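You operate a simulated robot arm through the tools that you are given. There is no shell and no other tool.

You are at the controls of a simulated robot arm. One attempt, no reset.

JOB
Set heads 57 and 56 to tension 20, then start each one.

It is judged by the outcome, as a careful person would: the job done as asked, and still so three seconds after it is handed in. It fails if anything else is knocked over, pushed out of place, dropped, spilled or broken.

ROBOT AND FRAMES
A 7-joint arm with a two-finger parallel gripper, fixed in place. Base frame: the origin is on the floor under the middle of its stand, x ahead of it, y to its left, z up. Readings come in mm, degrees, newtons and seconds.
It reaches about 1479 mm from its shoulder. Its first joint turns from -166.0 to 166.0 degrees. Payload 4.4 kg.
Tool frame: the origin (TCP) lies between the finger pads and is the grasp point; the fingertips stand 23 mm ahead of it; z points along the fingers, y is the line along which they close. Largest opening 94 mm; finger width 38, thickness 10; the body of the gripper, 54 by 96 mm, starts 39 mm behind the TCP.
Orientation is that of the tool frame in the base frame, as a unit quaternion [w, x, y, z]. With the fingers straight down and closing along the base's y, the tool's x points along the base's -x, its y along +y and its z along -z.

CONTROLS
- The arm moves only by the tool step_arm. Its argument "increments" is a list of rows, each a list of 7 numbers: the shift along the tool's x, y, z in units of 250 mm (1.0 is 250 mm), then the turn, a rotation vector about the tool's x, y, z in units of 45 degrees (1.0 is 45 degrees), then the gripper command, from -1 (shut) to 1 (fully open), values between in proportion. In form: [[dx, dy, dz, rx, ry, rz, grip], ...]. A call has 1 to 20 rows; each row is the pose to reach, as a shift and turn from the pose commanded when the call began, along the tool's axes at that moment. A call with a number of a shift or a turn outside -1 to 1 is refused whole. Rows are played at 5 a second. More than 50 mm and 8.6 degrees between two rows, or a gripper value outside its range, and nothing of the call is played. A pose out of reach is approached as far as the arm can. The call stops where the force on the tool passes 40 N (or 10 N more than at its start, if that is more) or the arm is blocked; 0.2 s more then pass. The fingers move at their own pace (about 72 mm/s each) and stop on an object; they squeeze with about 37 N. The grip force told is the motor's: it shows also when the fingers shut on nothing. Time passes only in rows, and 0.2 s behind the last, so rows that repeat a pose let the fingers close. The reply holds the time, the measured pose of the TCP, the force on the tool along the base axes, the opening and the grip force, in the units named above and with some noise, with the torque about the TCP (base axes, N m) and any sound that the robot's microphone picked up.
- Cameras (640 x 400 px; columns grow to the right, rows downward): "scene" is fixed at [218.9, 499.8, 1567.9]; the picture's right is [-0.41, -0.91, 0.00], its down [-0.43, 0.19, -0.88] and it looks along [0.81, -0.36, -0.47] (base axes); focal length 321 px, centre (320, 200). "wrist" rides on the gripper at [86, 16, -74] in the tool frame; the picture's right is [-0.18, 0.98, 0.00], its down [-0.58, -0.11, -0.81] and it looks along [-0.79, -0.15, 0.59] (tool axes); focal length 243 px, centre (320, 200). There is no depth. A picture from a camera that has moved, and an enlarged one, comes with that camera's place and axes in the base frame and with its lens.
- get_image(camera): a new picture of that camera. No time passes.
- close_up(camera, box): a new picture of the part [left, top, right, bottom] of that camera's present view, enlarged. No time passes.
- job_done(): hands the job in; it is judged then, once.

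Places have to be worked out from the pictures, the camera data and where the tool is seen. Open the gripper and draw the arm clear of the work before you hand the job in, unless the task says otherwise.

The tools are called after ">>>" by a JSON object that holds its "name" and its "arguments". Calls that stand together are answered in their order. step_arm: Moves the arm, as the interface text tells. Its arguments: {"type":"object","properties":{"increments":{"type":"array","items":{"type":"array","items":{"type":"number"}}}},"required":["increments"]} The other tools are called the same way: get_image (camera) takes a picture; close_up (camera, box) takes an enlarged picture of a part of a camera's view; job_done () hands the job in.

At the start:

```text
clock: 0.0
eef_pos: [842.1, 80.0, 1320.5]
tool_rot: [0.001, 0.0, 1.0, 0.0]
force: [-0.5, -0.3, -0.2]
moment: [-0.04, 0.0, -0.01]
width: 93.7
finger_force: 0.2
```

scene: 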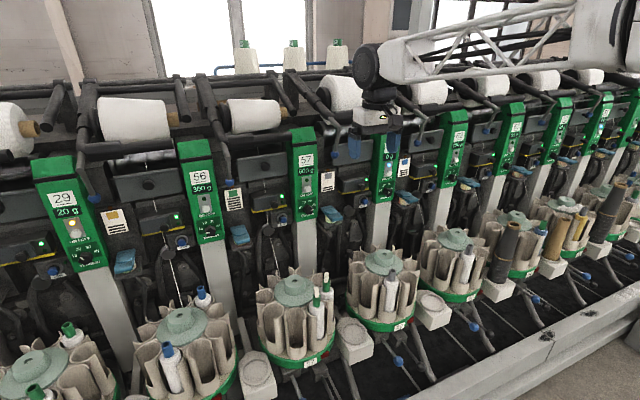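
wrist: 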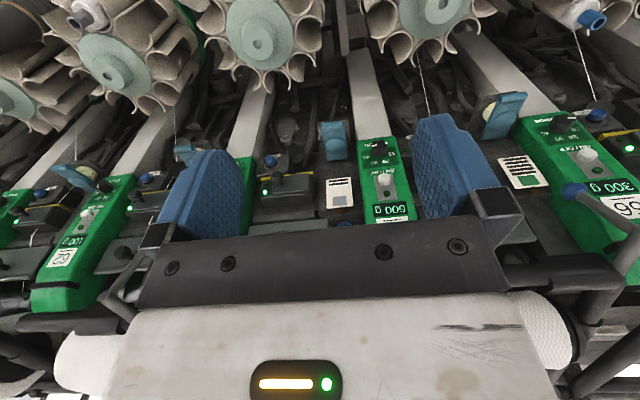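

I start by looking closely at the panels of heads 57 and 56 to understand the controls.

>>> {"name": "close_up", "arguments": {"camera": "scene", "box": [170, 130, 250, 250]}}

>>> {"name": "close_up", "arguments": {"camera": "scene", "box": [270, 120, 350, 230]}}

>>> {"name": "close_up", "arguments": {"camera": "scene", "box": [20, 150, 140, 280]}}

>>> {"name": "close_up", "arguments": {"camera": "wrist", "box": [330, 120, 450, 230]}}

>>> {"name": "close_up", "arguments": {"camera": "wrist", "box": [500, 90, 640, 240]}}

```text
3.33 times, centred on (210, 190) of scene
camera zoom: at [218.9, 499.8, 1567.9], right [-0.41, -0.91, 0.0], down [-0.43, 0.19, -0.88], along [0.81, -0.36, -0.47], focal length 1071 px, centre (687, 233)
```

zoom: 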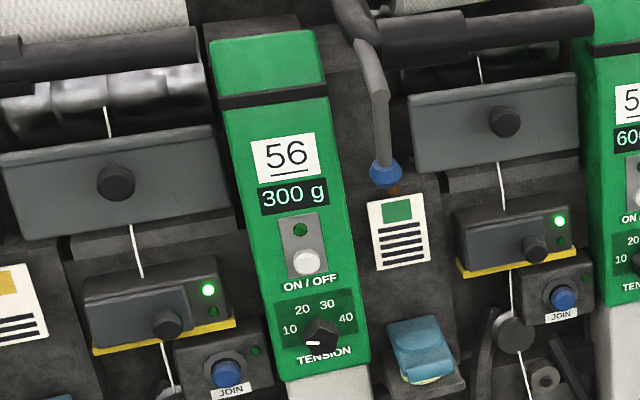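

```text
3.64 times, centred on (310, 175) of scene
camera zoom: at [218.9, 499.8, 1567.9], right [-0.41, -0.91, 0.0], down [-0.43, 0.19, -0.88], along [0.81, -0.36, -0.47], focal length 1169 px, centre (356, 291)
```

zoom: 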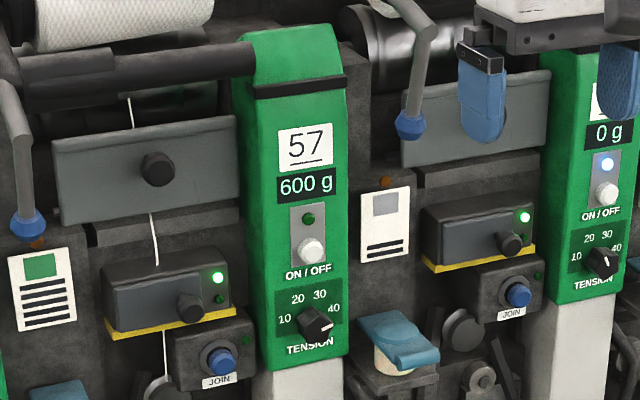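

```text
3.08 times, centred on (80, 215) of scene
camera zoom: at [218.9, 499.8, 1567.9], right [-0.41, -0.91, 0.0], down [-0.43, 0.19, -0.88], along [0.81, -0.36, -0.47], focal length 989 px, centre (1058, 154)
```

zoom: 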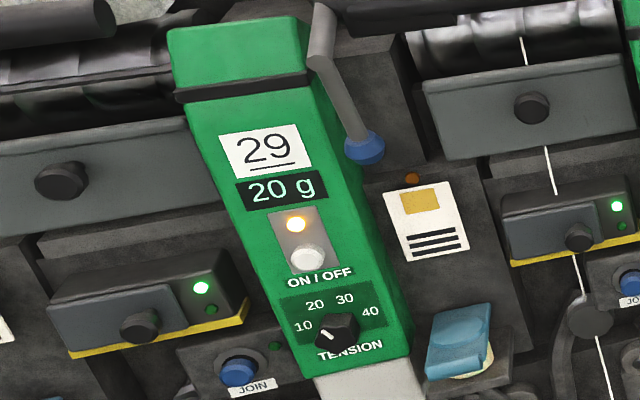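

```text
3.64 times, centred on (390, 175) of wrist
camera zoom: at [755.7, 96.3, 1394.6], right [0.18, 0.98, 0.0], down [0.58, -0.11, 0.81], along [0.79, -0.15, -0.59], focal length 882 px, centre (66, 291)
```

zoom: 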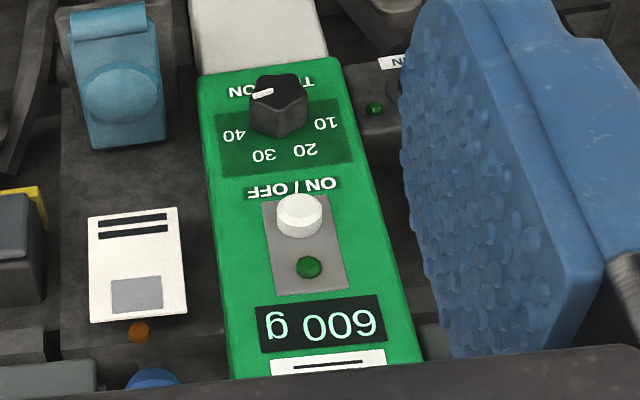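

```text
2.67 times, centred on (570, 165) of wrist
camera zoom: at [755.7, 96.3, 1394.6], right [0.18, 0.98, 0.0], down [0.58, -0.11, 0.81], along [0.79, -0.15, -0.59], focal length 647 px, centre (-347, 293)
```

zoom: 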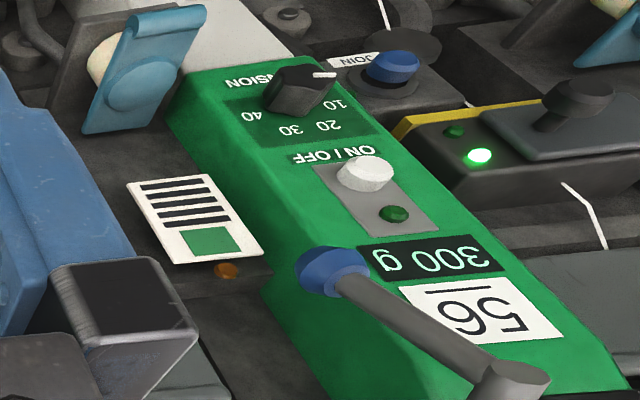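

The ON/OFF buttons and tension dials are on each green panel; both lamps are dark. I zoom in harder on the dials for reading pointer and label angles.

>>> {"name": "close_up", "arguments": {"camera": "wrist", "box": [355, 132, 415, 172]}}

>>> {"name": "close_up", "arguments": {"camera": "wrist", "box": [530, 105, 600, 150]}}

>>> {"name": "close_up", "arguments": {"camera": "scene", "box": [285, 180, 325, 220]}}

>>> {"name": "close_up", "arguments": {"camera": "scene", "box": [190, 190, 235, 245]}}

>>> {"name": "close_up", "arguments": {"camera": "scene", "box": [60, 210, 120, 275]}}

>>> {"name": "close_up", "arguments": {"camera": "scene", "box": [430, 100, 640, 230]}}

```text
10.00 times, centred on (385, 152) of wrist
camera zoom: at [755.7, 96.3, 1394.6], right [0.18, 0.98, 0.0], down [0.58, -0.11, 0.81], along [0.79, -0.15, -0.59], focal length 2426 px, centre (-330, 680)
```

zoom: 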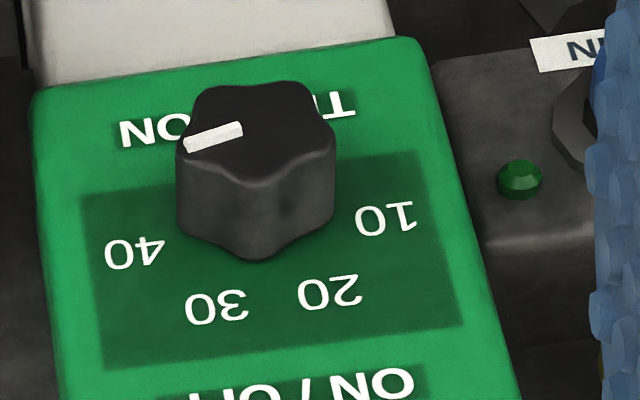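

```text
8.89 times, centred on (565, 128) of wrist
camera zoom: at [755.7, 96.3, 1394.6], right [0.18, 0.98, 0.0], down [0.58, -0.11, 0.81], along [0.79, -0.15, -0.59], focal length 2157 px, centre (-1858, 844)
```

zoom: 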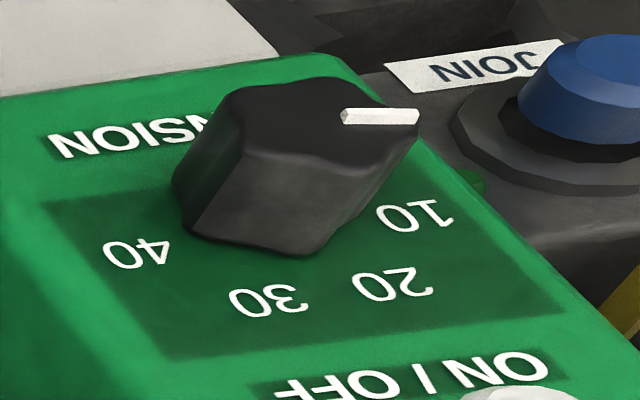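

```text
10.00 times, centred on (305, 200) of scene
camera zoom: at [218.9, 499.8, 1567.9], right [-0.41, -0.91, 0.0], down [-0.43, 0.19, -0.88], along [0.81, -0.36, -0.47], focal length 3214 px, centre (470, 200)
```

zoom: 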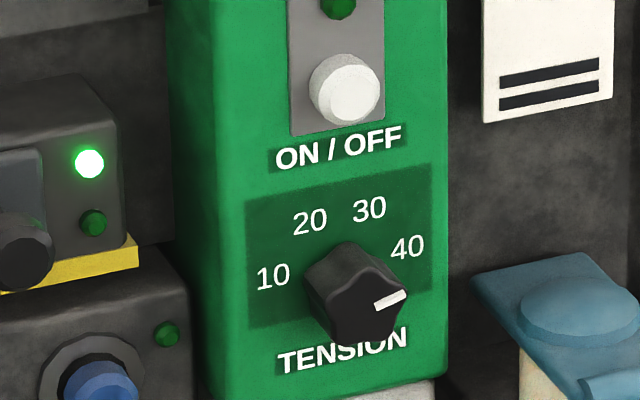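

```text
7.27 times, centred on (212, 218) of scene
camera zoom: at [218.9, 499.8, 1567.9], right [-0.41, -0.91, 0.0], down [-0.43, 0.19, -0.88], along [0.81, -0.36, -0.47], focal length 2338 px, centre (1102, 73)
```

zoom: 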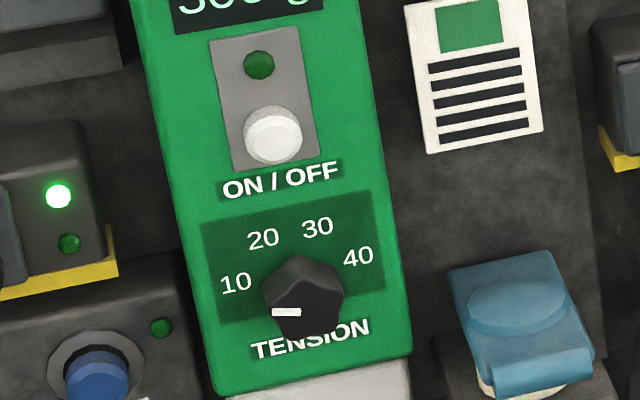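

```text
6.15 times, centred on (90, 242) of scene
camera zoom: at [218.9, 499.8, 1567.9], right [-0.41, -0.91, 0.0], down [-0.43, 0.19, -0.88], along [0.81, -0.36, -0.47], focal length 1978 px, centre (1735, -62)
```

zoom: 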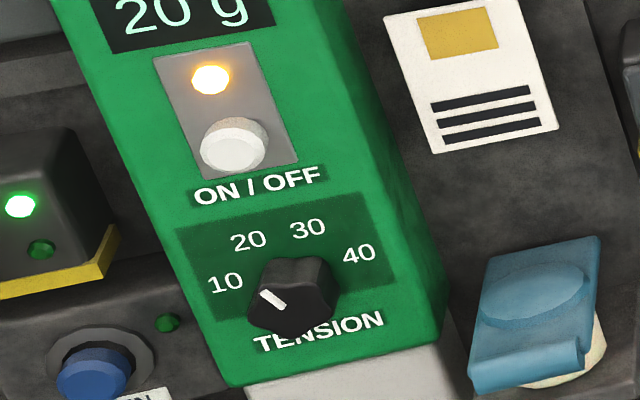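

```text
3.05 times, centred on (535, 165) of scene
camera zoom: at [218.9, 499.8, 1567.9], right [-0.41, -0.91, 0.0], down [-0.43, 0.19, -0.88], along [0.81, -0.36, -0.47], focal length 980 px, centre (-335, 307)
```

zoom: 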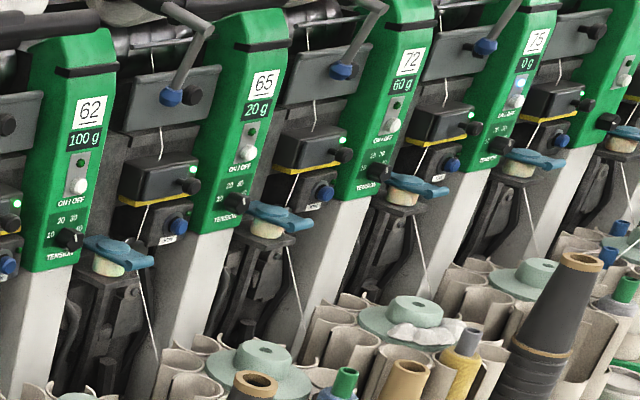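

The pointers read about 40 on head 57 and about 10 on head 56, with the labels at roughly ±25° and ±75°. The knobs are at about (1094,150,1033) and (1092,473,1026). I shift the hand along +y for a second viewpoint so I can triangulate the panels.

>>> {"name": "step_arm", "arguments": {"increments": [[0, 0.15, 0, 0, 0, 0, 1], [0, 0.3, 0, 0, 0, 0, 1], [0, 0.45, 0, 0, 0, 0, 1], [0, 0.6, 0, 0, 0, 0, 1], [0, 0.75, 0, 0, 0, 0, 1], [0, 0.9, 0, 0, 0, 0, 1], [0, 0.9, 0, 0, 0, 0, 1]]}}

```text
clock: 1.6
eef_pos: [844.2, 305.6, 1320.2]
tool_rot: [0.0, 0.0, 1.0, 0.0]
force: [-0.4, -0.5, -0.1]
moment: [-0.01, 0.0, 0.03]
width: 94.1
finger_force: 0.1
```

The hand is now at y≈305. I take new wrist pictures here.

>>> {"name": "get_image", "arguments": {"camera": "wrist"}}

>>> {"name": "get_image", "arguments": {"camera": "scene"}}

```text
taken
camera wrist: at [756.9, 320.7, 1394.1], right [0.18, 0.98, 0.0], down [0.58, -0.11, 0.81], along [0.79, -0.15, -0.59], focal length 243 px, centre (320, 200)
```

wrist: 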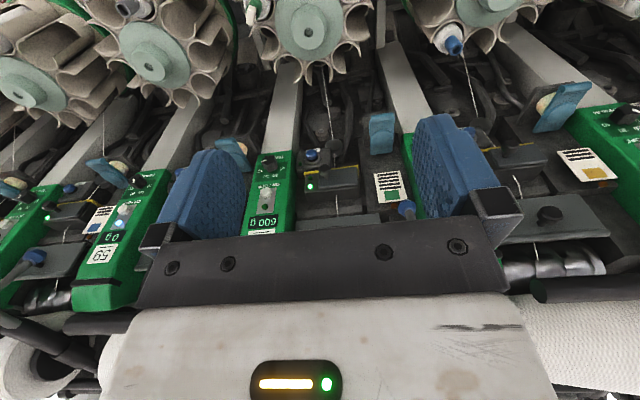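

```text
taken
```

scene: 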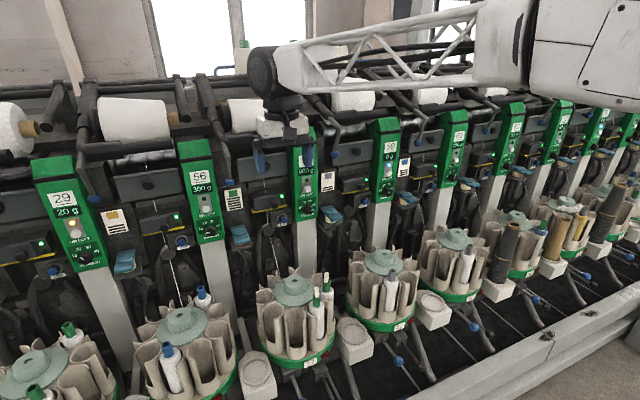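

Head 57's panel is visible between the fingers; I zoom in on it to get pixel coordinates.

>>> {"name": "close_up", "arguments": {"camera": "wrist", "box": [230, 145, 310, 240]}}

>>> {"name": "close_up", "arguments": {"camera": "wrist", "box": [240, 145, 300, 185]}}

```text
4.21 times, centred on (270, 192) of wrist
camera zoom: at [756.9, 320.7, 1394.1], right [0.18, 0.98, 0.0], down [0.58, -0.11, 0.81], along [0.79, -0.15, -0.59], focal length 1022 px, centre (530, 232)
```

zoom: 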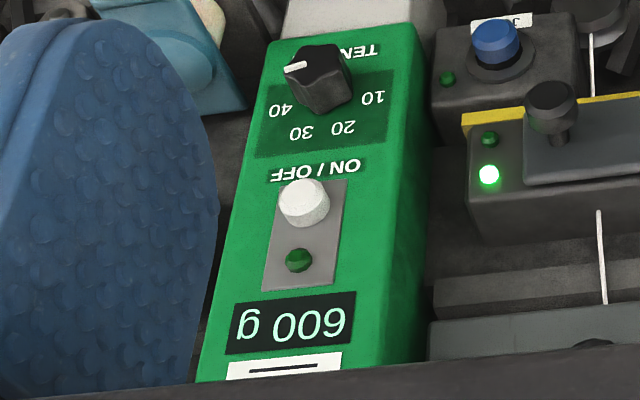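

```text
10.00 times, centred on (270, 165) of wrist
camera zoom: at [756.9, 320.7, 1394.1], right [0.18, 0.98, 0.0], down [0.58, -0.11, 0.81], along [0.79, -0.15, -0.59], focal length 2426 px, centre (820, 550)
```

zoom: 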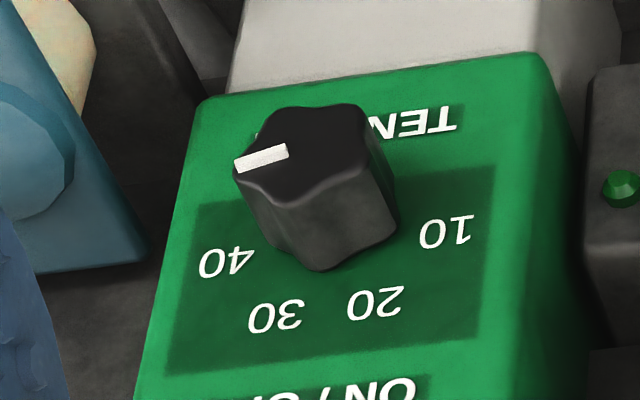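

From the stereo pair, panel 57 comes out essentially vertical, with its face at x≈1110. Its knob axis is at y≈150.5, z≈1031.5 with the top at x≈1088, and its button is near (1098,150,1105). I now tilt the hand so the fingers point forward, beginning with 45°.

>>> {"name": "step_arm", "arguments": {"increments": [[0, 0, 0, 0, -0.15, 0, 1], [0, 0, 0, 0, -0.3, 0, 1], [0, 0, 0, 0, -0.45, 0, 1], [0, 0, 0, 0, -0.6, 0, 1], [0, 0, 0, 0, -0.75, 0, 1], [0, 0, 0, 0, -0.9, 0, 1], [0, 0, 0, 0, -1.0, 0, 1], [0, 0, 0, 0, -1.0, 0, 1]]}}

```text
clock: 3.4
eef_pos: [841.1, 305.7, 1322.1]
tool_rot: [0.383, 0.0, 0.924, 0.0]
force: [0.2, 0.1, -0.3]
moment: [-0.02, 0.02, 0.0]
width: 93.9
finger_force: 0.0
```

The first 45° went as expected, with the fingers now pointing forward and down. I do the second 45° to bring them horizontal.

>>> {"name": "step_arm", "arguments": {"increments": [[0, 0, 0, 0, -0.15, 0, 1], [0, 0, 0, 0, -0.3, 0, 1], [0, 0, 0, 0, -0.45, 0, 1], [0, 0, 0, 0, -0.6, 0, 1], [0, 0, 0, 0, -0.75, 0, 1], [0, 0, 0, 0, -0.9, 0, 1], [0, 0, 0, 0, -1.0, 0, 1], [0, 0, 0, 0, -1.0, 0, 1]]}}

>>> {"name": "get_image", "arguments": {"camera": "scene"}}

>>> {"name": "get_image", "arguments": {"camera": "wrist"}}

```text
clock: 5.2
eef_pos: [843.1, 306.6, 1321.4]
tool_rot: [0.708, 0.001, 0.707, 0.0]
force: [-0.5, -0.3, -0.2]
moment: [0.01, 0.01, -0.01]
width: 94.0
finger_force: 0.1
```

```text
taken
```

scene: 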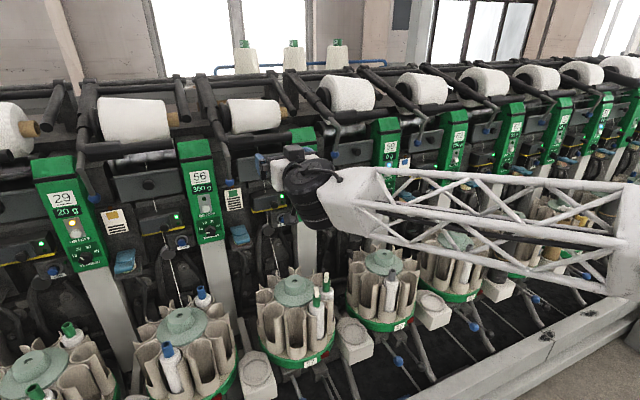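

```text
taken
camera wrist: at [768.3, 321.1, 1233.8], right [0.0, 0.98, 0.18], down [-0.81, -0.11, 0.58], along [0.59, -0.15, 0.79], focal length 243 px, centre (320, 200)
```

wrist: 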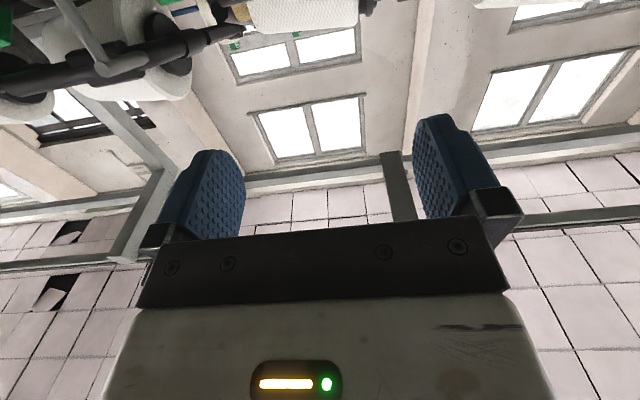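

The fingers now point forward with tool x down. The hand is well clear of the machine, so I move it sideways and down toward head 57 while keeping it back at x≈843, and I add a roll of +57° later.

>>> {"name": "step_arm", "arguments": {"increments": [[0.12, -0.12, 0, 0, 0, 0, 1], [0.24, -0.24, 0, 0, 0, 0, 1], [0.36, -0.36, 0, 0, 0, 0, 1], [0.48, -0.48, 0, 0, 0, 0, 1], [0.6, -0.6, 0, 0, 0, 0, 1], [0.62, -0.62, 0, 0, 0, 0, 1], [0.62, -0.62, 0, 0, 0, 0, 1]]}}

>>> {"name": "get_image", "arguments": {"camera": "scene"}}

>>> {"name": "get_image", "arguments": {"camera": "wrist"}}

```text
clock: 6.8
eef_pos: [842.5, 151.9, 1166.0]
tool_rot: [0.707, 0.0, 0.707, 0.0]
force: [1.2, 0.3, 0.1]
moment: [0.0, 0.0, 0.0]
width: 94.0
finger_force: 0.1
```

```text
taken
```

scene: 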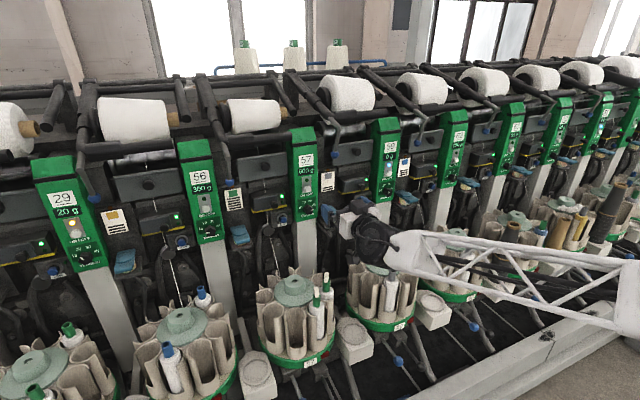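

```text
taken
camera wrist: at [768.3, 167.3, 1079.1], right [0.0, 0.98, 0.18], down [-0.81, -0.11, 0.58], along [0.59, -0.15, 0.79], focal length 243 px, centre (320, 200)
```

wrist: 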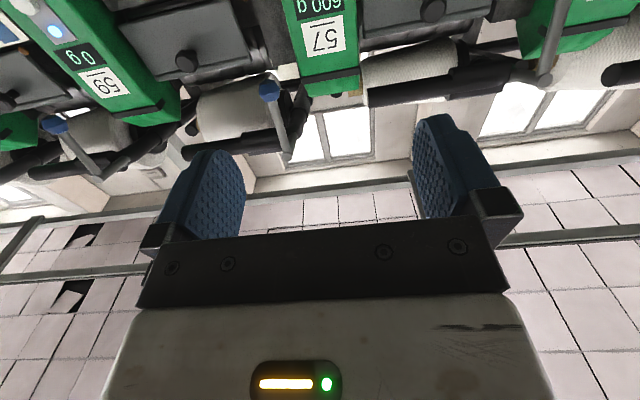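

The head 57 panel sits centred ahead of the fingers. Before gripping I zoom the scene camera right in on the 57 knob to see its lobe shape, and on the 56 knob as well.

>>> {"name": "close_up", "arguments": {"camera": "scene", "box": [296, 200, 320, 215]}}

>>> {"name": "close_up", "arguments": {"camera": "scene", "box": [200, 220, 224, 235]}}

>>> {"name": "close_up", "arguments": {"camera": "scene", "box": [280, 180, 440, 290]}}

```text
16.00 times, centred on (308, 208) of scene
camera zoom: at [218.9, 499.8, 1567.9], right [-0.41, -0.91, 0.0], down [-0.43, 0.19, -0.88], along [0.81, -0.36, -0.47], focal length 5143 px, centre (512, 80)
```

zoom: 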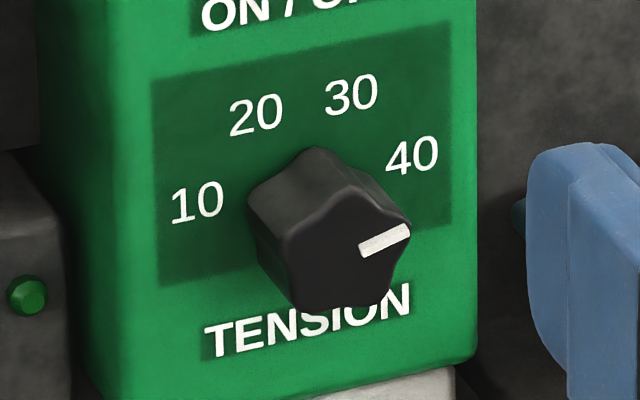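

```text
16.00 times, centred on (212, 228) of scene
camera zoom: at [218.9, 499.8, 1567.9], right [-0.41, -0.91, 0.0], down [-0.43, 0.19, -0.88], along [0.81, -0.36, -0.47], focal length 5143 px, centre (2048, -240)
```

zoom: 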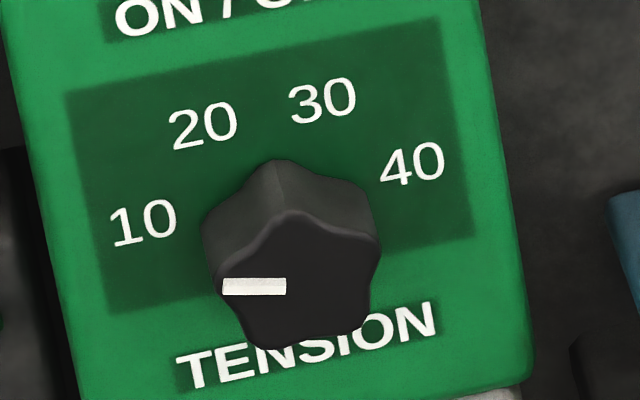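

```text
3.64 times, centred on (360, 235) of scene
camera zoom: at [218.9, 499.8, 1567.9], right [-0.41, -0.91, 0.0], down [-0.43, 0.19, -0.88], along [0.81, -0.36, -0.47], focal length 1169 px, centre (174, 73)
```

zoom: 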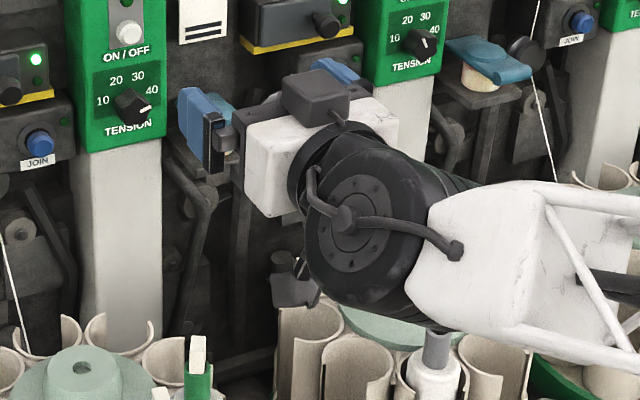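

The knobs are five-lobed with the pointer on a lobe, so the best grip line is along a lobe axis: a roll of +57° for head 57, to be turned by about −106°. I lower the hand to knob height while rolling the first 45°, still well back from the machine.

>>> {"name": "step_arm", "arguments": {"increments": [[0.09, 0, 0, 0, 0, 0.15, 1], [0.18, 0, 0, 0, 0, 0.3, 1], [0.27, 0, 0, 0, 0, 0.45, 1], [0.36, 0, 0, 0, 0, 0.6, 1], [0.45, 0, 0, 0, 0, 0.75, 1], [0.538, 0, 0, 0, 0, 0.9, 1], [0.538, 0, 0, 0, 0, 1.0, 1], [0.538, 0, 0, 0, 0, 1.0, 1]]}}

>>> {"name": "get_image", "arguments": {"camera": "scene"}}

>>> {"name": "get_image", "arguments": {"camera": "wrist"}}

```text
clock: 8.6
eef_pos: [843.4, 203.5, 1112.2]
tool_rot: [0.637, 0.288, 0.683, 0.211]
force: [-0.6, -0.3, 0.3]
moment: [-0.03, 0.04, -0.01]
width: 93.9
finger_force: 0.1
out of reach, approached as far as the arm can: row 3, 4, 5, 6, 7, 8
```

```text
taken
```

scene: 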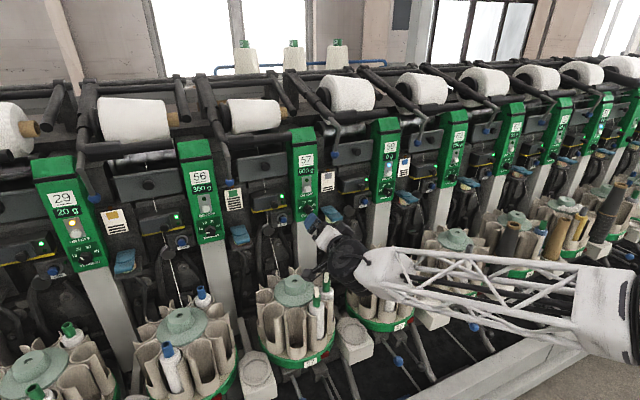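

```text
taken
camera wrist: at [770.0, 277.2, 1064.4], right [0.12, 0.61, 0.78], down [-0.8, -0.4, 0.44], along [0.59, -0.68, 0.44], focal length 243 px, centre (320, 200)
```

wrist: 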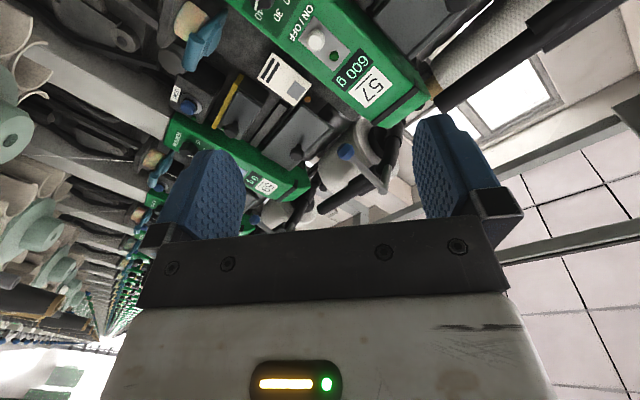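

The arm ran into a joint limit while rolling positive and stopped short (y 203, z 1112). I send a zero-move row with nothing near the hand, to see which pose is now taken as commanded.

>>> {"name": "step_arm", "arguments": {"increments": [[0, 0, 0, 0, 0, 0, 1]]}}

```text
clock: 9.0
eef_pos: [845.2, 202.8, 1113.1]
tool_rot: [0.637, 0.286, 0.684, 0.211]
force: [0.9, -0.6, -0.5]
moment: [0.03, 0.01, -0.02]
width: 94.2
finger_force: 0.0
```

The commanded pose now equals the reached pose. I rotate back to roll 0 and recentre on y=151, since negative rolls should be free.

>>> {"name": "step_arm", "arguments": {"increments": [[-0.023, -0.026, 0.003, -0.023, -0.015, -0.153, 1], [-0.046, -0.052, 0.006, -0.047, -0.029, -0.306, 1], [-0.069, -0.078, 0.008, -0.07, -0.044, -0.459, 1], [-0.092, -0.103, 0.011, -0.093, -0.059, -0.611, 1], [-0.115, -0.129, 0.014, -0.117, -0.073, -0.764, 1], [-0.138, -0.155, 0.016, -0.14, -0.088, -0.917, 1], [-0.138, -0.155, 0.016, -0.14, -0.088, -0.917, 1]]}}

>>> {"name": "get_image", "arguments": {"camera": "scene"}}

```text
clock: 10.6
eef_pos: [843.7, 152.1, 1111.4]
tool_rot: [0.708, -0.001, 0.706, -0.001]
force: [-0.6, 0.6, -0.1]
moment: [0.03, 0.0, 0.01]
width: 94.0
finger_force: 0.1
```

```text
taken
```

scene: 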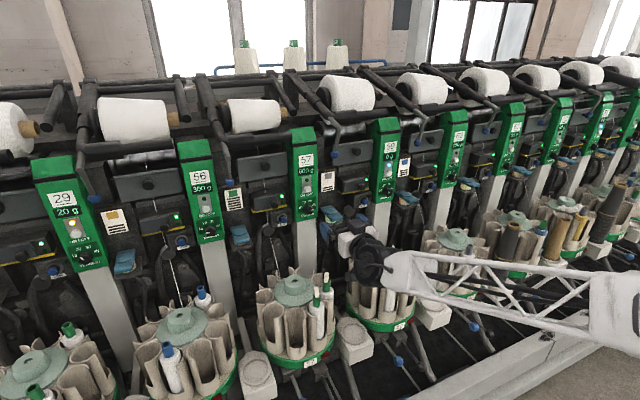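

Roll 0 is restored at (844,152,1111). I now move forward and down to the staging point (1000,151,1031.5) in front of knob 57, with the tips about 65 mm short of the knob.

>>> {"name": "step_arm", "arguments": {"increments": [[0.054, -0.001, 0.105, 0, 0, 0, 1], [0.107, -0.002, 0.209, 0, 0, 0, 1], [0.16, -0.003, 0.313, 0, 0, 0, 1], [0.214, -0.004, 0.418, 0, 0, 0, 1], [0.267, -0.005, 0.522, 0, 0, 0, 1], [0.32, -0.006, 0.626, 0, 0, 0, 1], [0.32, -0.006, 0.626, 0, 0, 0, 1]]}}

>>> {"name": "get_image", "arguments": {"camera": "scene"}}

>>> {"name": "get_image", "arguments": {"camera": "wrist"}}

```text
clock: 12.2
eef_pos: [999.8, 150.5, 1030.3]
tool_rot: [0.708, -0.001, 0.706, 0.0]
force: [0.3, 0.6, 0.4]
moment: [0.0, 0.0, -0.01]
width: 94.2
finger_force: 0.0
```

```text
taken
```

scene: 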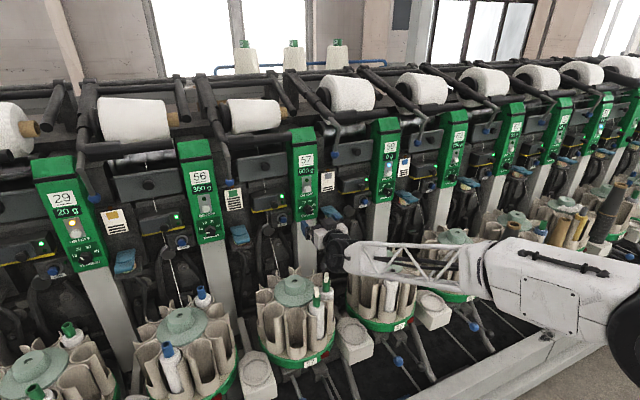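

```text
taken
camera wrist: at [925.7, 165.8, 942.6], right [0.0, 0.98, 0.18], down [-0.81, -0.11, 0.58], along [0.59, -0.15, 0.79], focal length 243 px, centre (320, 200)
```

wrist: 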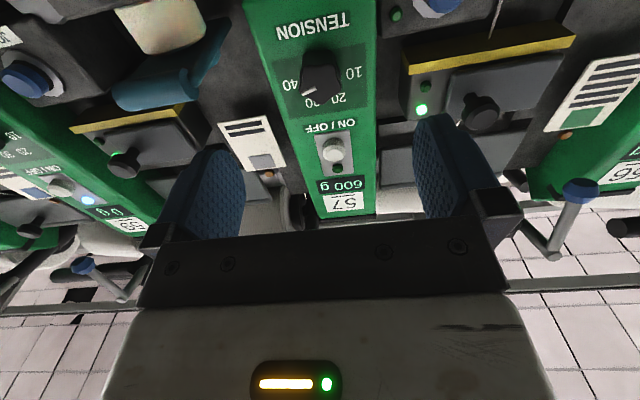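

The staging point is reached and the knob is visible ahead between the fingers. I check the clearance around the forearm and magazines, and measure the knob in the wrist view.

>>> {"name": "close_up", "arguments": {"camera": "scene", "box": [280, 190, 500, 330]}}

>>> {"name": "close_up", "arguments": {"camera": "wrist", "box": [270, 20, 370, 90]}}

```text
2.86 times, centred on (390, 260) of scene
camera zoom: at [218.9, 499.8, 1567.9], right [-0.41, -0.91, 0.0], down [-0.43, 0.19, -0.88], along [0.81, -0.36, -0.47], focal length 918 px, centre (120, 29)
```

zoom: 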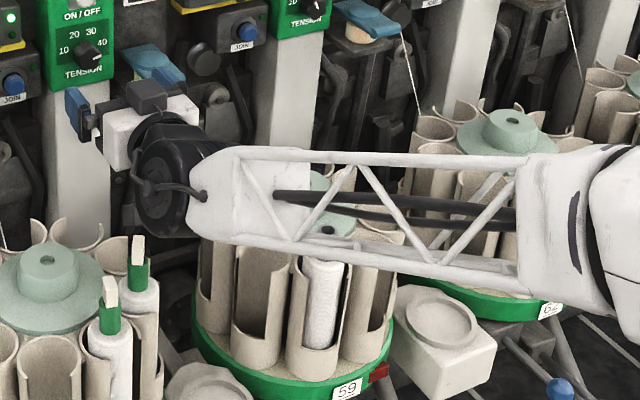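

```text
5.71 times, centred on (320, 55) of wrist
camera zoom: at [925.7, 165.8, 942.6], right [0.0, 0.98, 0.18], down [-0.81, -0.11, 0.58], along [0.59, -0.15, 0.79], focal length 1386 px, centre (320, 1029)
```

zoom: 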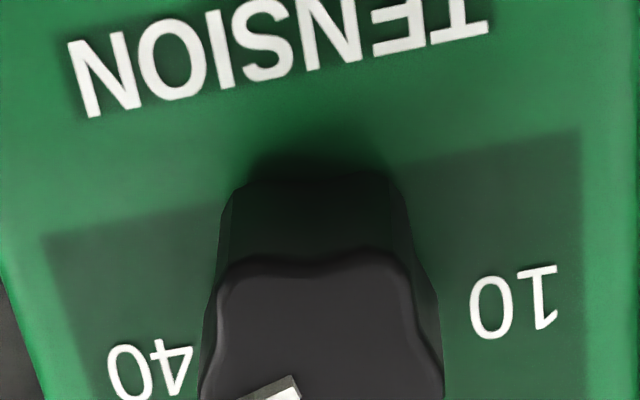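

The wrist view puts the knob centre about 3 mm above the present tool axis and laterally centred (panel labels at y≈174 and 125, z≈1036). I narrow the fingers to ~52 mm to stay clear of the JOIN button, roll −10° onto the lobe axis, rise 3 mm and advance to x≈1058.

>>> {"name": "step_arm", "arguments": {"increments": [[-0.004, 0, 0.0, 0, 0, -0.08, 0.1], [-0.012, 0, 0.0, 0, 0, -0.16, 0.1], [-0.012, 0, 0.04, 0, 0, -0.222, 0.1], [-0.012, 0, 0.1, 0, 0, -0.222, 0.1], [-0.012, 0, 0.16, 0, 0, -0.222, 0.1], [-0.012, 0, 0.22, 0, 0, -0.222, 0.1], [-0.012, 0, 0.232, 0, 0, -0.222, 0.1], [-0.012, 0, 0.232, 0, 0, -0.222, 0.1]]}}

>>> {"name": "get_image", "arguments": {"camera": "wrist"}}

>>> {"name": "close_up", "arguments": {"camera": "scene", "box": [280, 170, 400, 250]}}

```text
clock: 14.0
eef_pos: [1057.2, 151.3, 1036.0]
tool_rot: [0.705, -0.063, 0.703, -0.061]
force: [0.1, 0.7, 0.4]
moment: [0.03, 0.01, 0.02]
width: 51.8
finger_force: 0.1
```

```text
taken
camera wrist: at [983.9, 150.9, 946.2], right [0.0, 1.0, 0.01], down [-0.81, -0.01, 0.59], along [0.59, -0.01, 0.81], focal length 243 px, centre (320, 200)
```

wrist: 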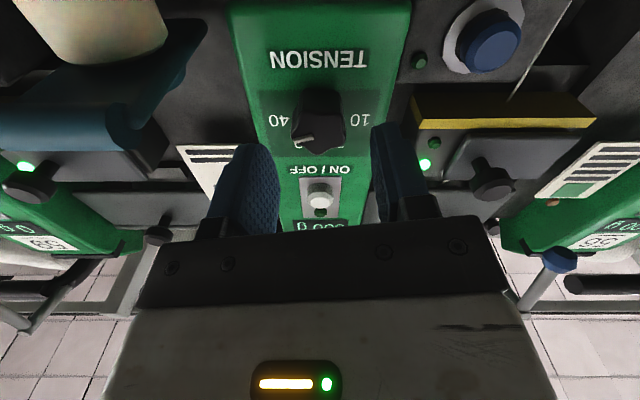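

```text
5.00 times, centred on (340, 210) of scene
camera zoom: at [218.9, 499.8, 1567.9], right [-0.41, -0.91, 0.0], down [-0.43, 0.19, -0.88], along [0.81, -0.36, -0.47], focal length 1607 px, centre (220, 150)
```

zoom: 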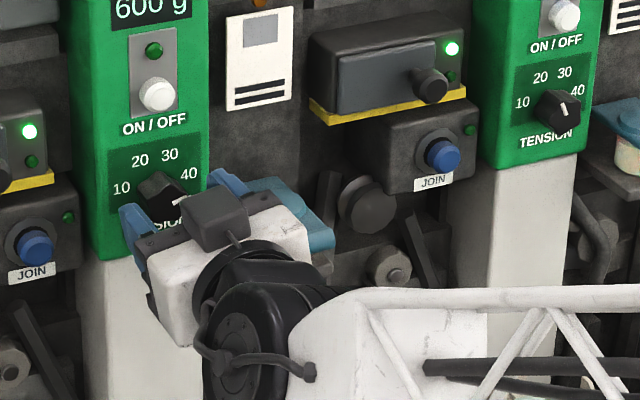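

The hand is aligned in front of the knob. I zoom into the wrist view to measure the remaining lateral offset from the labels and knob outline.

>>> {"name": "close_up", "arguments": {"camera": "wrist", "box": [240, 30, 400, 170]}}

```text
2.86 times, centred on (320, 100) of wrist
camera zoom: at [983.9, 150.9, 946.2], right [0.0, 1.0, 0.01], down [-0.81, -0.01, 0.59], along [0.59, -0.01, 0.81], focal length 693 px, centre (320, 486)
```

zoom: 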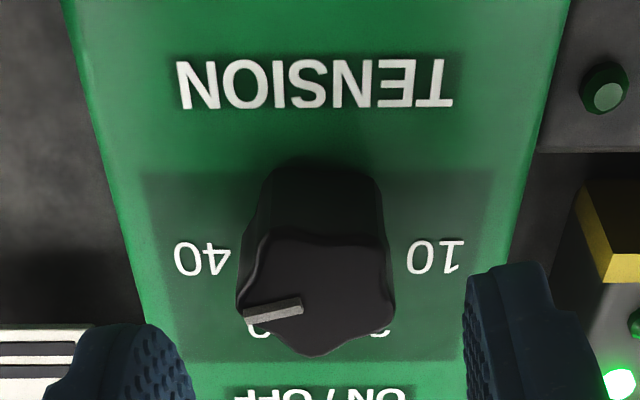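

The camera-derived pose shows the TCP about 1.7 mm high and 0.5 mm left of the knob axis (149.6, 1032.0). I correct that and advance 24 mm so the tips straddle the knob, about 5 mm off the panel.

>>> {"name": "step_arm", "arguments": {"increments": [[0.007, -0.001, 0.0, 0, 0, 0, 0.1], [0.007, -0.001, 0.03, 0, 0, 0, 0.1], [0.007, -0.001, 0.06, 0, 0, 0, 0.1], [0.007, -0.001, 0.08, 0, 0, 0, 0.1], [0.007, -0.001, 0.096, 0, 0, 0, 0.1], [0.007, -0.001, 0.096, 0, 0, 0, 0.1]]}}

>>> {"name": "get_image", "arguments": {"camera": "wrist"}}

>>> {"name": "close_up", "arguments": {"camera": "scene", "box": [280, 185, 340, 225]}}

```text
clock: 15.4
eef_pos: [1081.2, 151.2, 1032.7]
tool_rot: [0.705, -0.062, 0.703, -0.063]
force: [0.1, 1.0, -1.2]
moment: [0.0, 0.0, -0.01]
width: 51.4
finger_force: 0.1
```

```text
taken
camera wrist: at [1008.0, 151.4, 943.3], right [0.0, 1.0, 0.01], down [-0.81, -0.01, 0.59], along [0.59, -0.01, 0.81], focal length 243 px, centre (320, 200)
```

wrist: 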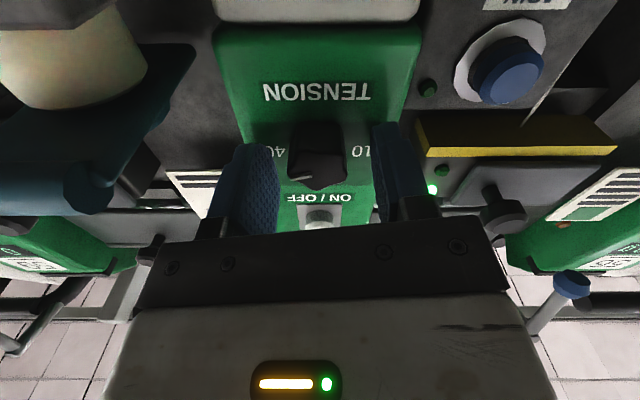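

```text
10.00 times, centred on (310, 205) of scene
camera zoom: at [218.9, 499.8, 1567.9], right [-0.41, -0.91, 0.0], down [-0.43, 0.19, -0.88], along [0.81, -0.36, -0.47], focal length 3214 px, centre (420, 150)
```

zoom: 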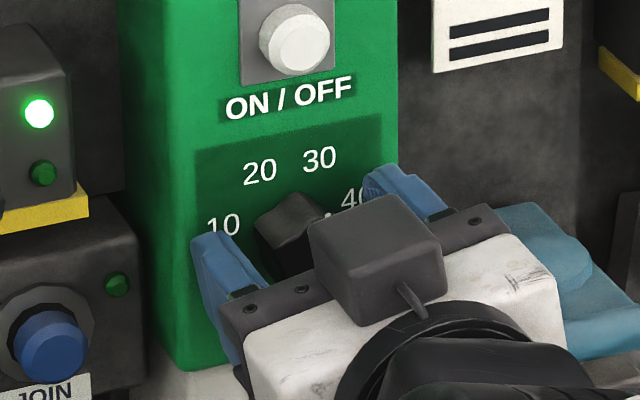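

The tips straddle the knob with free space on both sides. I close the fingers gently on it here.

>>> {"name": "step_arm", "arguments": {"increments": [[0, 0, 0, 0, 0, 0, -0.2], [0, 0, 0, 0, 0, 0, -0.3], [0, 0, 0, 0, 0, 0, -1], [0, 0, 0, 0, 0, 0, -1], [0, 0, 0, 0, 0, 0, -1]]}}

>>> {"name": "get_image", "arguments": {"camera": "wrist"}}

>>> {"name": "close_up", "arguments": {"camera": "scene", "box": [280, 185, 340, 225]}}

```text
clock: 16.6
eef_pos: [1082.2, 150.5, 1032.0]
tool_rot: [0.705, -0.061, 0.703, -0.064]
force: [-2.5, -11.9, 0.1]
moment: [-0.05, -0.07, -0.08]
width: 30.2
finger_force: 45.0
```

```text
taken
camera wrist: at [1007.9, 150.9, 943.4], right [0.0, 1.0, 0.01], down [-0.81, 0.0, 0.59], along [0.59, -0.01, 0.81], focal length 243 px, centre (320, 200)
```

wrist: 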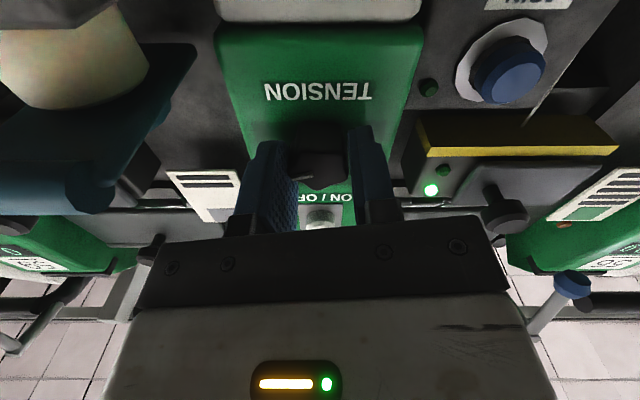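

```text
10.00 times, centred on (310, 205) of scene
camera zoom: at [218.9, 499.8, 1567.9], right [-0.41, -0.91, 0.0], down [-0.43, 0.19, -0.88], along [0.81, -0.36, -0.47], focal length 3214 px, centre (420, 150)
```

zoom: 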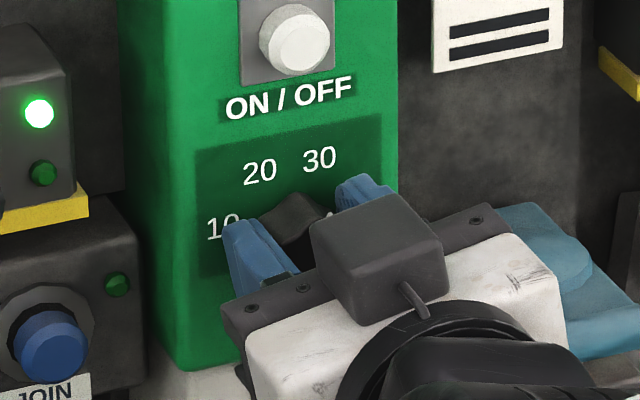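

The knob is held (30 mm wide, 12 N side force from about half a millimetre of offset, which I relieve). I now turn it counter-clockwise 45°, about the tool axis.

>>> {"name": "step_arm", "arguments": {"increments": [[0, -0.002, 0, 0, 0, 0, -1], [0, -0.002, 0, 0, 0, -0.125, -1], [0, -0.002, 0, 0, 0, -0.25, -1], [0, -0.002, 0, 0, 0, -0.375, -1], [0, -0.002, 0, 0, 0, -0.5, -1], [0, -0.002, 0, 0, 0, -0.625, -1], [0, -0.002, 0, 0, 0, -0.75, -1], [0, -0.002, 0, 0, 0, -0.875, -1], [0, -0.002, 0, 0, 0, -1.0, -1], [0, -0.002, 0, 0, 0, -1.0, -1]]}}

>>> {"name": "get_image", "arguments": {"camera": "wrist"}}

>>> {"name": "close_up", "arguments": {"camera": "scene", "box": [280, 185, 340, 225]}}

```text
clock: 18.5
eef_pos: [1082.0, 151.0, 1030.4]
tool_rot: [0.636, -0.309, 0.636, -0.309]
force: [15.6, 7.7, -1.5]
moment: [-0.03, 0.14, -0.1]
width: 30.0
finger_force: 45.0
stopped in row 9: the force on the tool passed its limit at 44 N (the readings are from after the stop); the commanded pose is now the measured one
```

```text
taken
camera wrist: at [1008.8, 93.0, 964.4], right [0.0, 0.75, -0.66], down [-0.81, 0.39, 0.44], along [0.59, 0.53, 0.61], focal length 243 px, centre (320, 200)
```

wrist: 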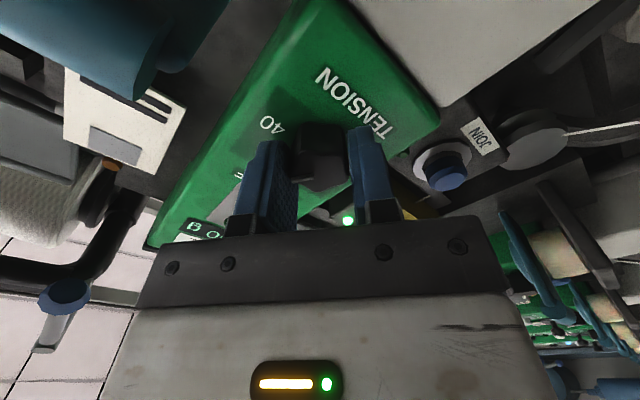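

```text
10.00 times, centred on (310, 205) of scene
camera zoom: at [218.9, 499.8, 1567.9], right [-0.41, -0.91, 0.0], down [-0.43, 0.19, -0.88], along [0.81, -0.36, -0.47], focal length 3214 px, centre (420, 150)
```

zoom: 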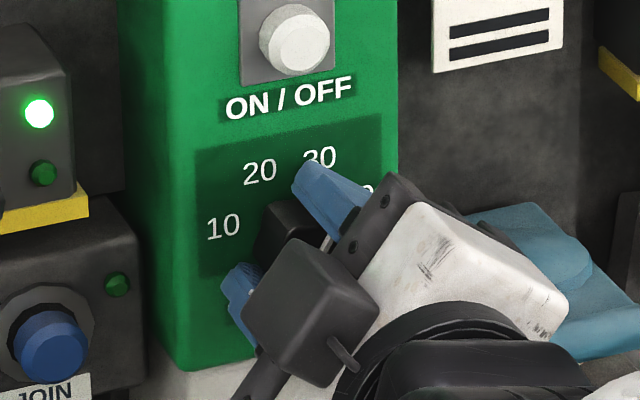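

The turn went 42° before a force limit stopped it (mostly axial stress), and the knob seems to have followed. I open slightly to relieve the stress and check the pointer.

>>> {"name": "step_arm", "arguments": {"increments": [[0, 0, 0, 0, 0, 0, -0.1], [0, 0, 0, 0, 0, 0, 0.0], [0, 0, 0, 0, 0, 0, 0.0]]}}

>>> {"name": "close_up", "arguments": {"camera": "wrist", "box": [220, 80, 420, 220]}}

>>> {"name": "close_up", "arguments": {"camera": "scene", "box": [290, 190, 326, 216]}}

```text
clock: 19.3
eef_pos: [1082.4, 151.7, 1031.9]
tool_rot: [0.637, -0.31, 0.635, -0.308]
force: [-0.5, -0.5, -0.1]
moment: [0.01, 0.01, 0.01]
width: 47.0
finger_force: 0.1
```

```text
2.86 times, centred on (320, 150) of wrist
camera zoom: at [1008.5, 92.5, 964.7], right [0.0, 0.75, -0.66], down [-0.81, 0.39, 0.44], along [0.59, 0.53, 0.61], focal length 693 px, centre (320, 343)
```

zoom: 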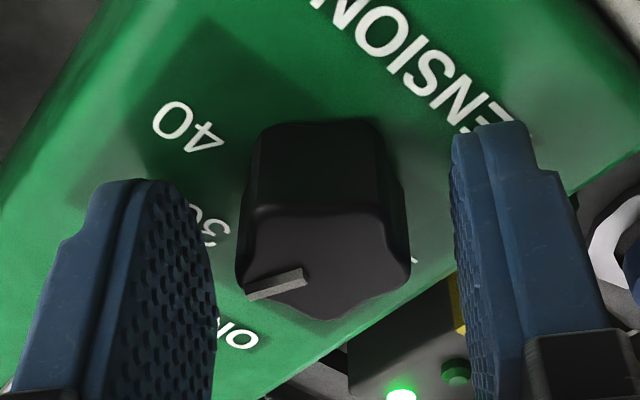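

```text
15.38 times, centred on (308, 203) of scene
camera zoom: at [218.9, 499.8, 1567.9], right [-0.41, -0.91, 0.0], down [-0.43, 0.19, -0.88], along [0.81, -0.36, -0.47], focal length 4945 px, centre (505, 154)
```

zoom: 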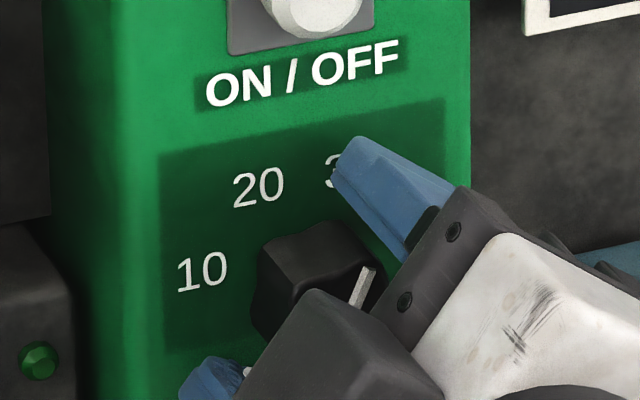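

The knob now points at about 27°, right on "30", so it appears to have a detent there. I recentre on the knob (1.6 mm along tool −y) and roll −11° with the fingers open to line up with its lobe again.

>>> {"name": "step_arm", "arguments": {"increments": [[-0.002, -0.0065, 0, 0, 0, -0.12, 0.0], [-0.002, -0.0065, 0, 0, 0, -0.25, 0.0], [-0.002, -0.0065, 0, 0, 0, -0.25, 0.0]]}}

>>> {"name": "close_up", "arguments": {"camera": "wrist", "box": [220, 80, 420, 220]}}

>>> {"name": "close_up", "arguments": {"camera": "scene", "box": [290, 190, 326, 216]}}

```text
clock: 20.1
eef_pos: [1082.5, 150.6, 1033.6]
tool_rot: [0.604, -0.369, 0.602, -0.37]
force: [0.3, 0.3, 0.4]
moment: [0.02, -0.02, -0.02]
width: 46.9
finger_force: 0.1
```

```text
2.86 times, centred on (320, 150) of wrist
camera zoom: at [1007.9, 80.9, 979.5], right [0.0, 0.61, -0.79], down [-0.81, 0.47, 0.36], along [0.59, 0.64, 0.49], focal length 693 px, centre (320, 343)
```

zoom: 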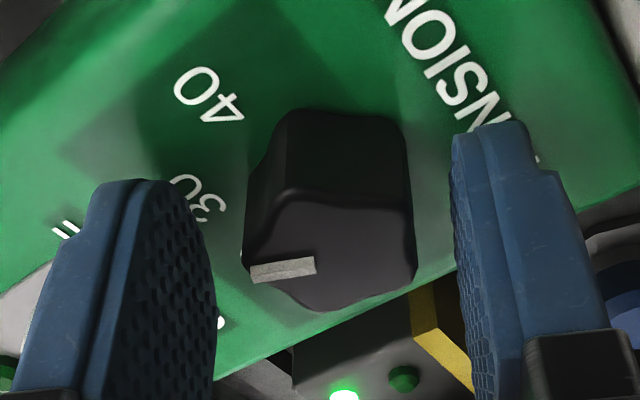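

```text
15.38 times, centred on (308, 203) of scene
camera zoom: at [218.9, 499.8, 1567.9], right [-0.41, -0.91, 0.0], down [-0.43, 0.19, -0.88], along [0.81, -0.36, -0.47], focal length 4945 px, centre (505, 154)
```

zoom: 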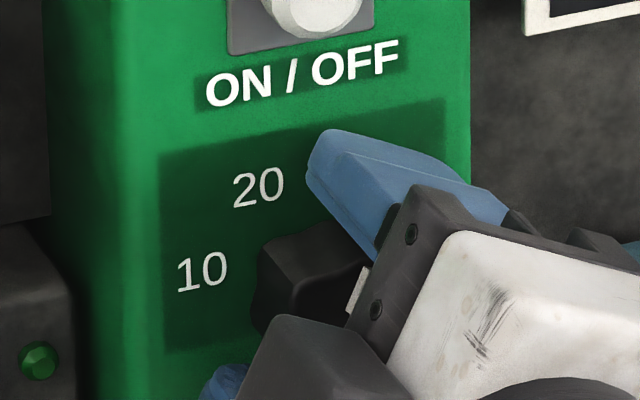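

The fingers are now aligned with the knob's lobe axis and within 1 mm of its centre. I close on it and turn a further 45° counter-clockwise.

>>> {"name": "step_arm", "arguments": {"increments": [[0.003, 0.001, 0, 0, 0, 0, 0.0], [0.003, 0.001, 0, 0, 0, 0, -0.3], [0.003, 0.001, 0, 0, 0, 0, -1], [0.003, 0.001, 0, 0, 0, 0, -1], [0.003, 0.001, 0, 0, 0, -0.125, -1], [0.003, 0.001, 0, 0, 0, -0.25, -1], [0.003, 0.001, 0, 0, 0, -0.375, -1], [0.003, 0.001, 0, 0, 0, -0.5, -1], [0.003, 0.001, 0, 0, 0, -0.625, -1], [0.003, 0.001, 0, 0, 0, -0.75, -1], [0.003, 0.001, 0, 0, 0, -0.875, -1], [0.003, 0.001, 0, 0, 0, -1.0, -1], [0.003, 0.001, 0, 0, 0, -1.0, -1]]}}

>>> {"name": "close_up", "arguments": {"camera": "wrist", "box": [220, 80, 420, 220]}}

>>> {"name": "close_up", "arguments": {"camera": "scene", "box": [290, 190, 326, 216]}}

```text
clock: 21.9
eef_pos: [1081.7, 150.5, 1029.7]
tool_rot: [0.523, -0.477, 0.523, -0.475]
force: [17.6, 4.4, -5.4]
moment: [0.01, -0.38, 0.84]
width: 29.9
finger_force: 45.0
stopped in row 9: the force on the tool passed its limit at 42 N (the readings are from after the stop); the commanded pose is now the measured one
```

```text
2.86 times, centred on (320, 150) of wrist
camera zoom: at [1008.3, 65.8, 1005.3], right [0.0, 0.28, -0.96], down [-0.81, 0.57, 0.16], along [0.59, 0.78, 0.22], focal length 693 px, centre (320, 343)
```

zoom: 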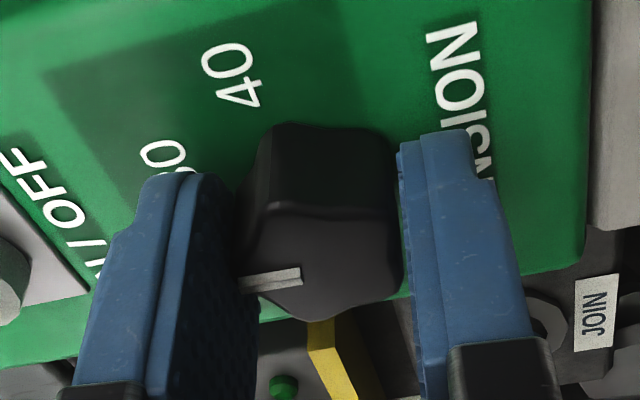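

```text
15.38 times, centred on (308, 203) of scene
camera zoom: at [218.9, 499.8, 1567.9], right [-0.41, -0.91, 0.0], down [-0.43, 0.19, -0.88], along [0.81, -0.36, -0.47], focal length 4945 px, centre (505, 154)
```

zoom: 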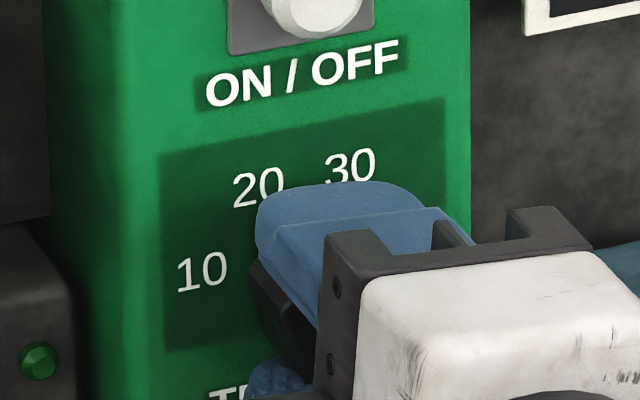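

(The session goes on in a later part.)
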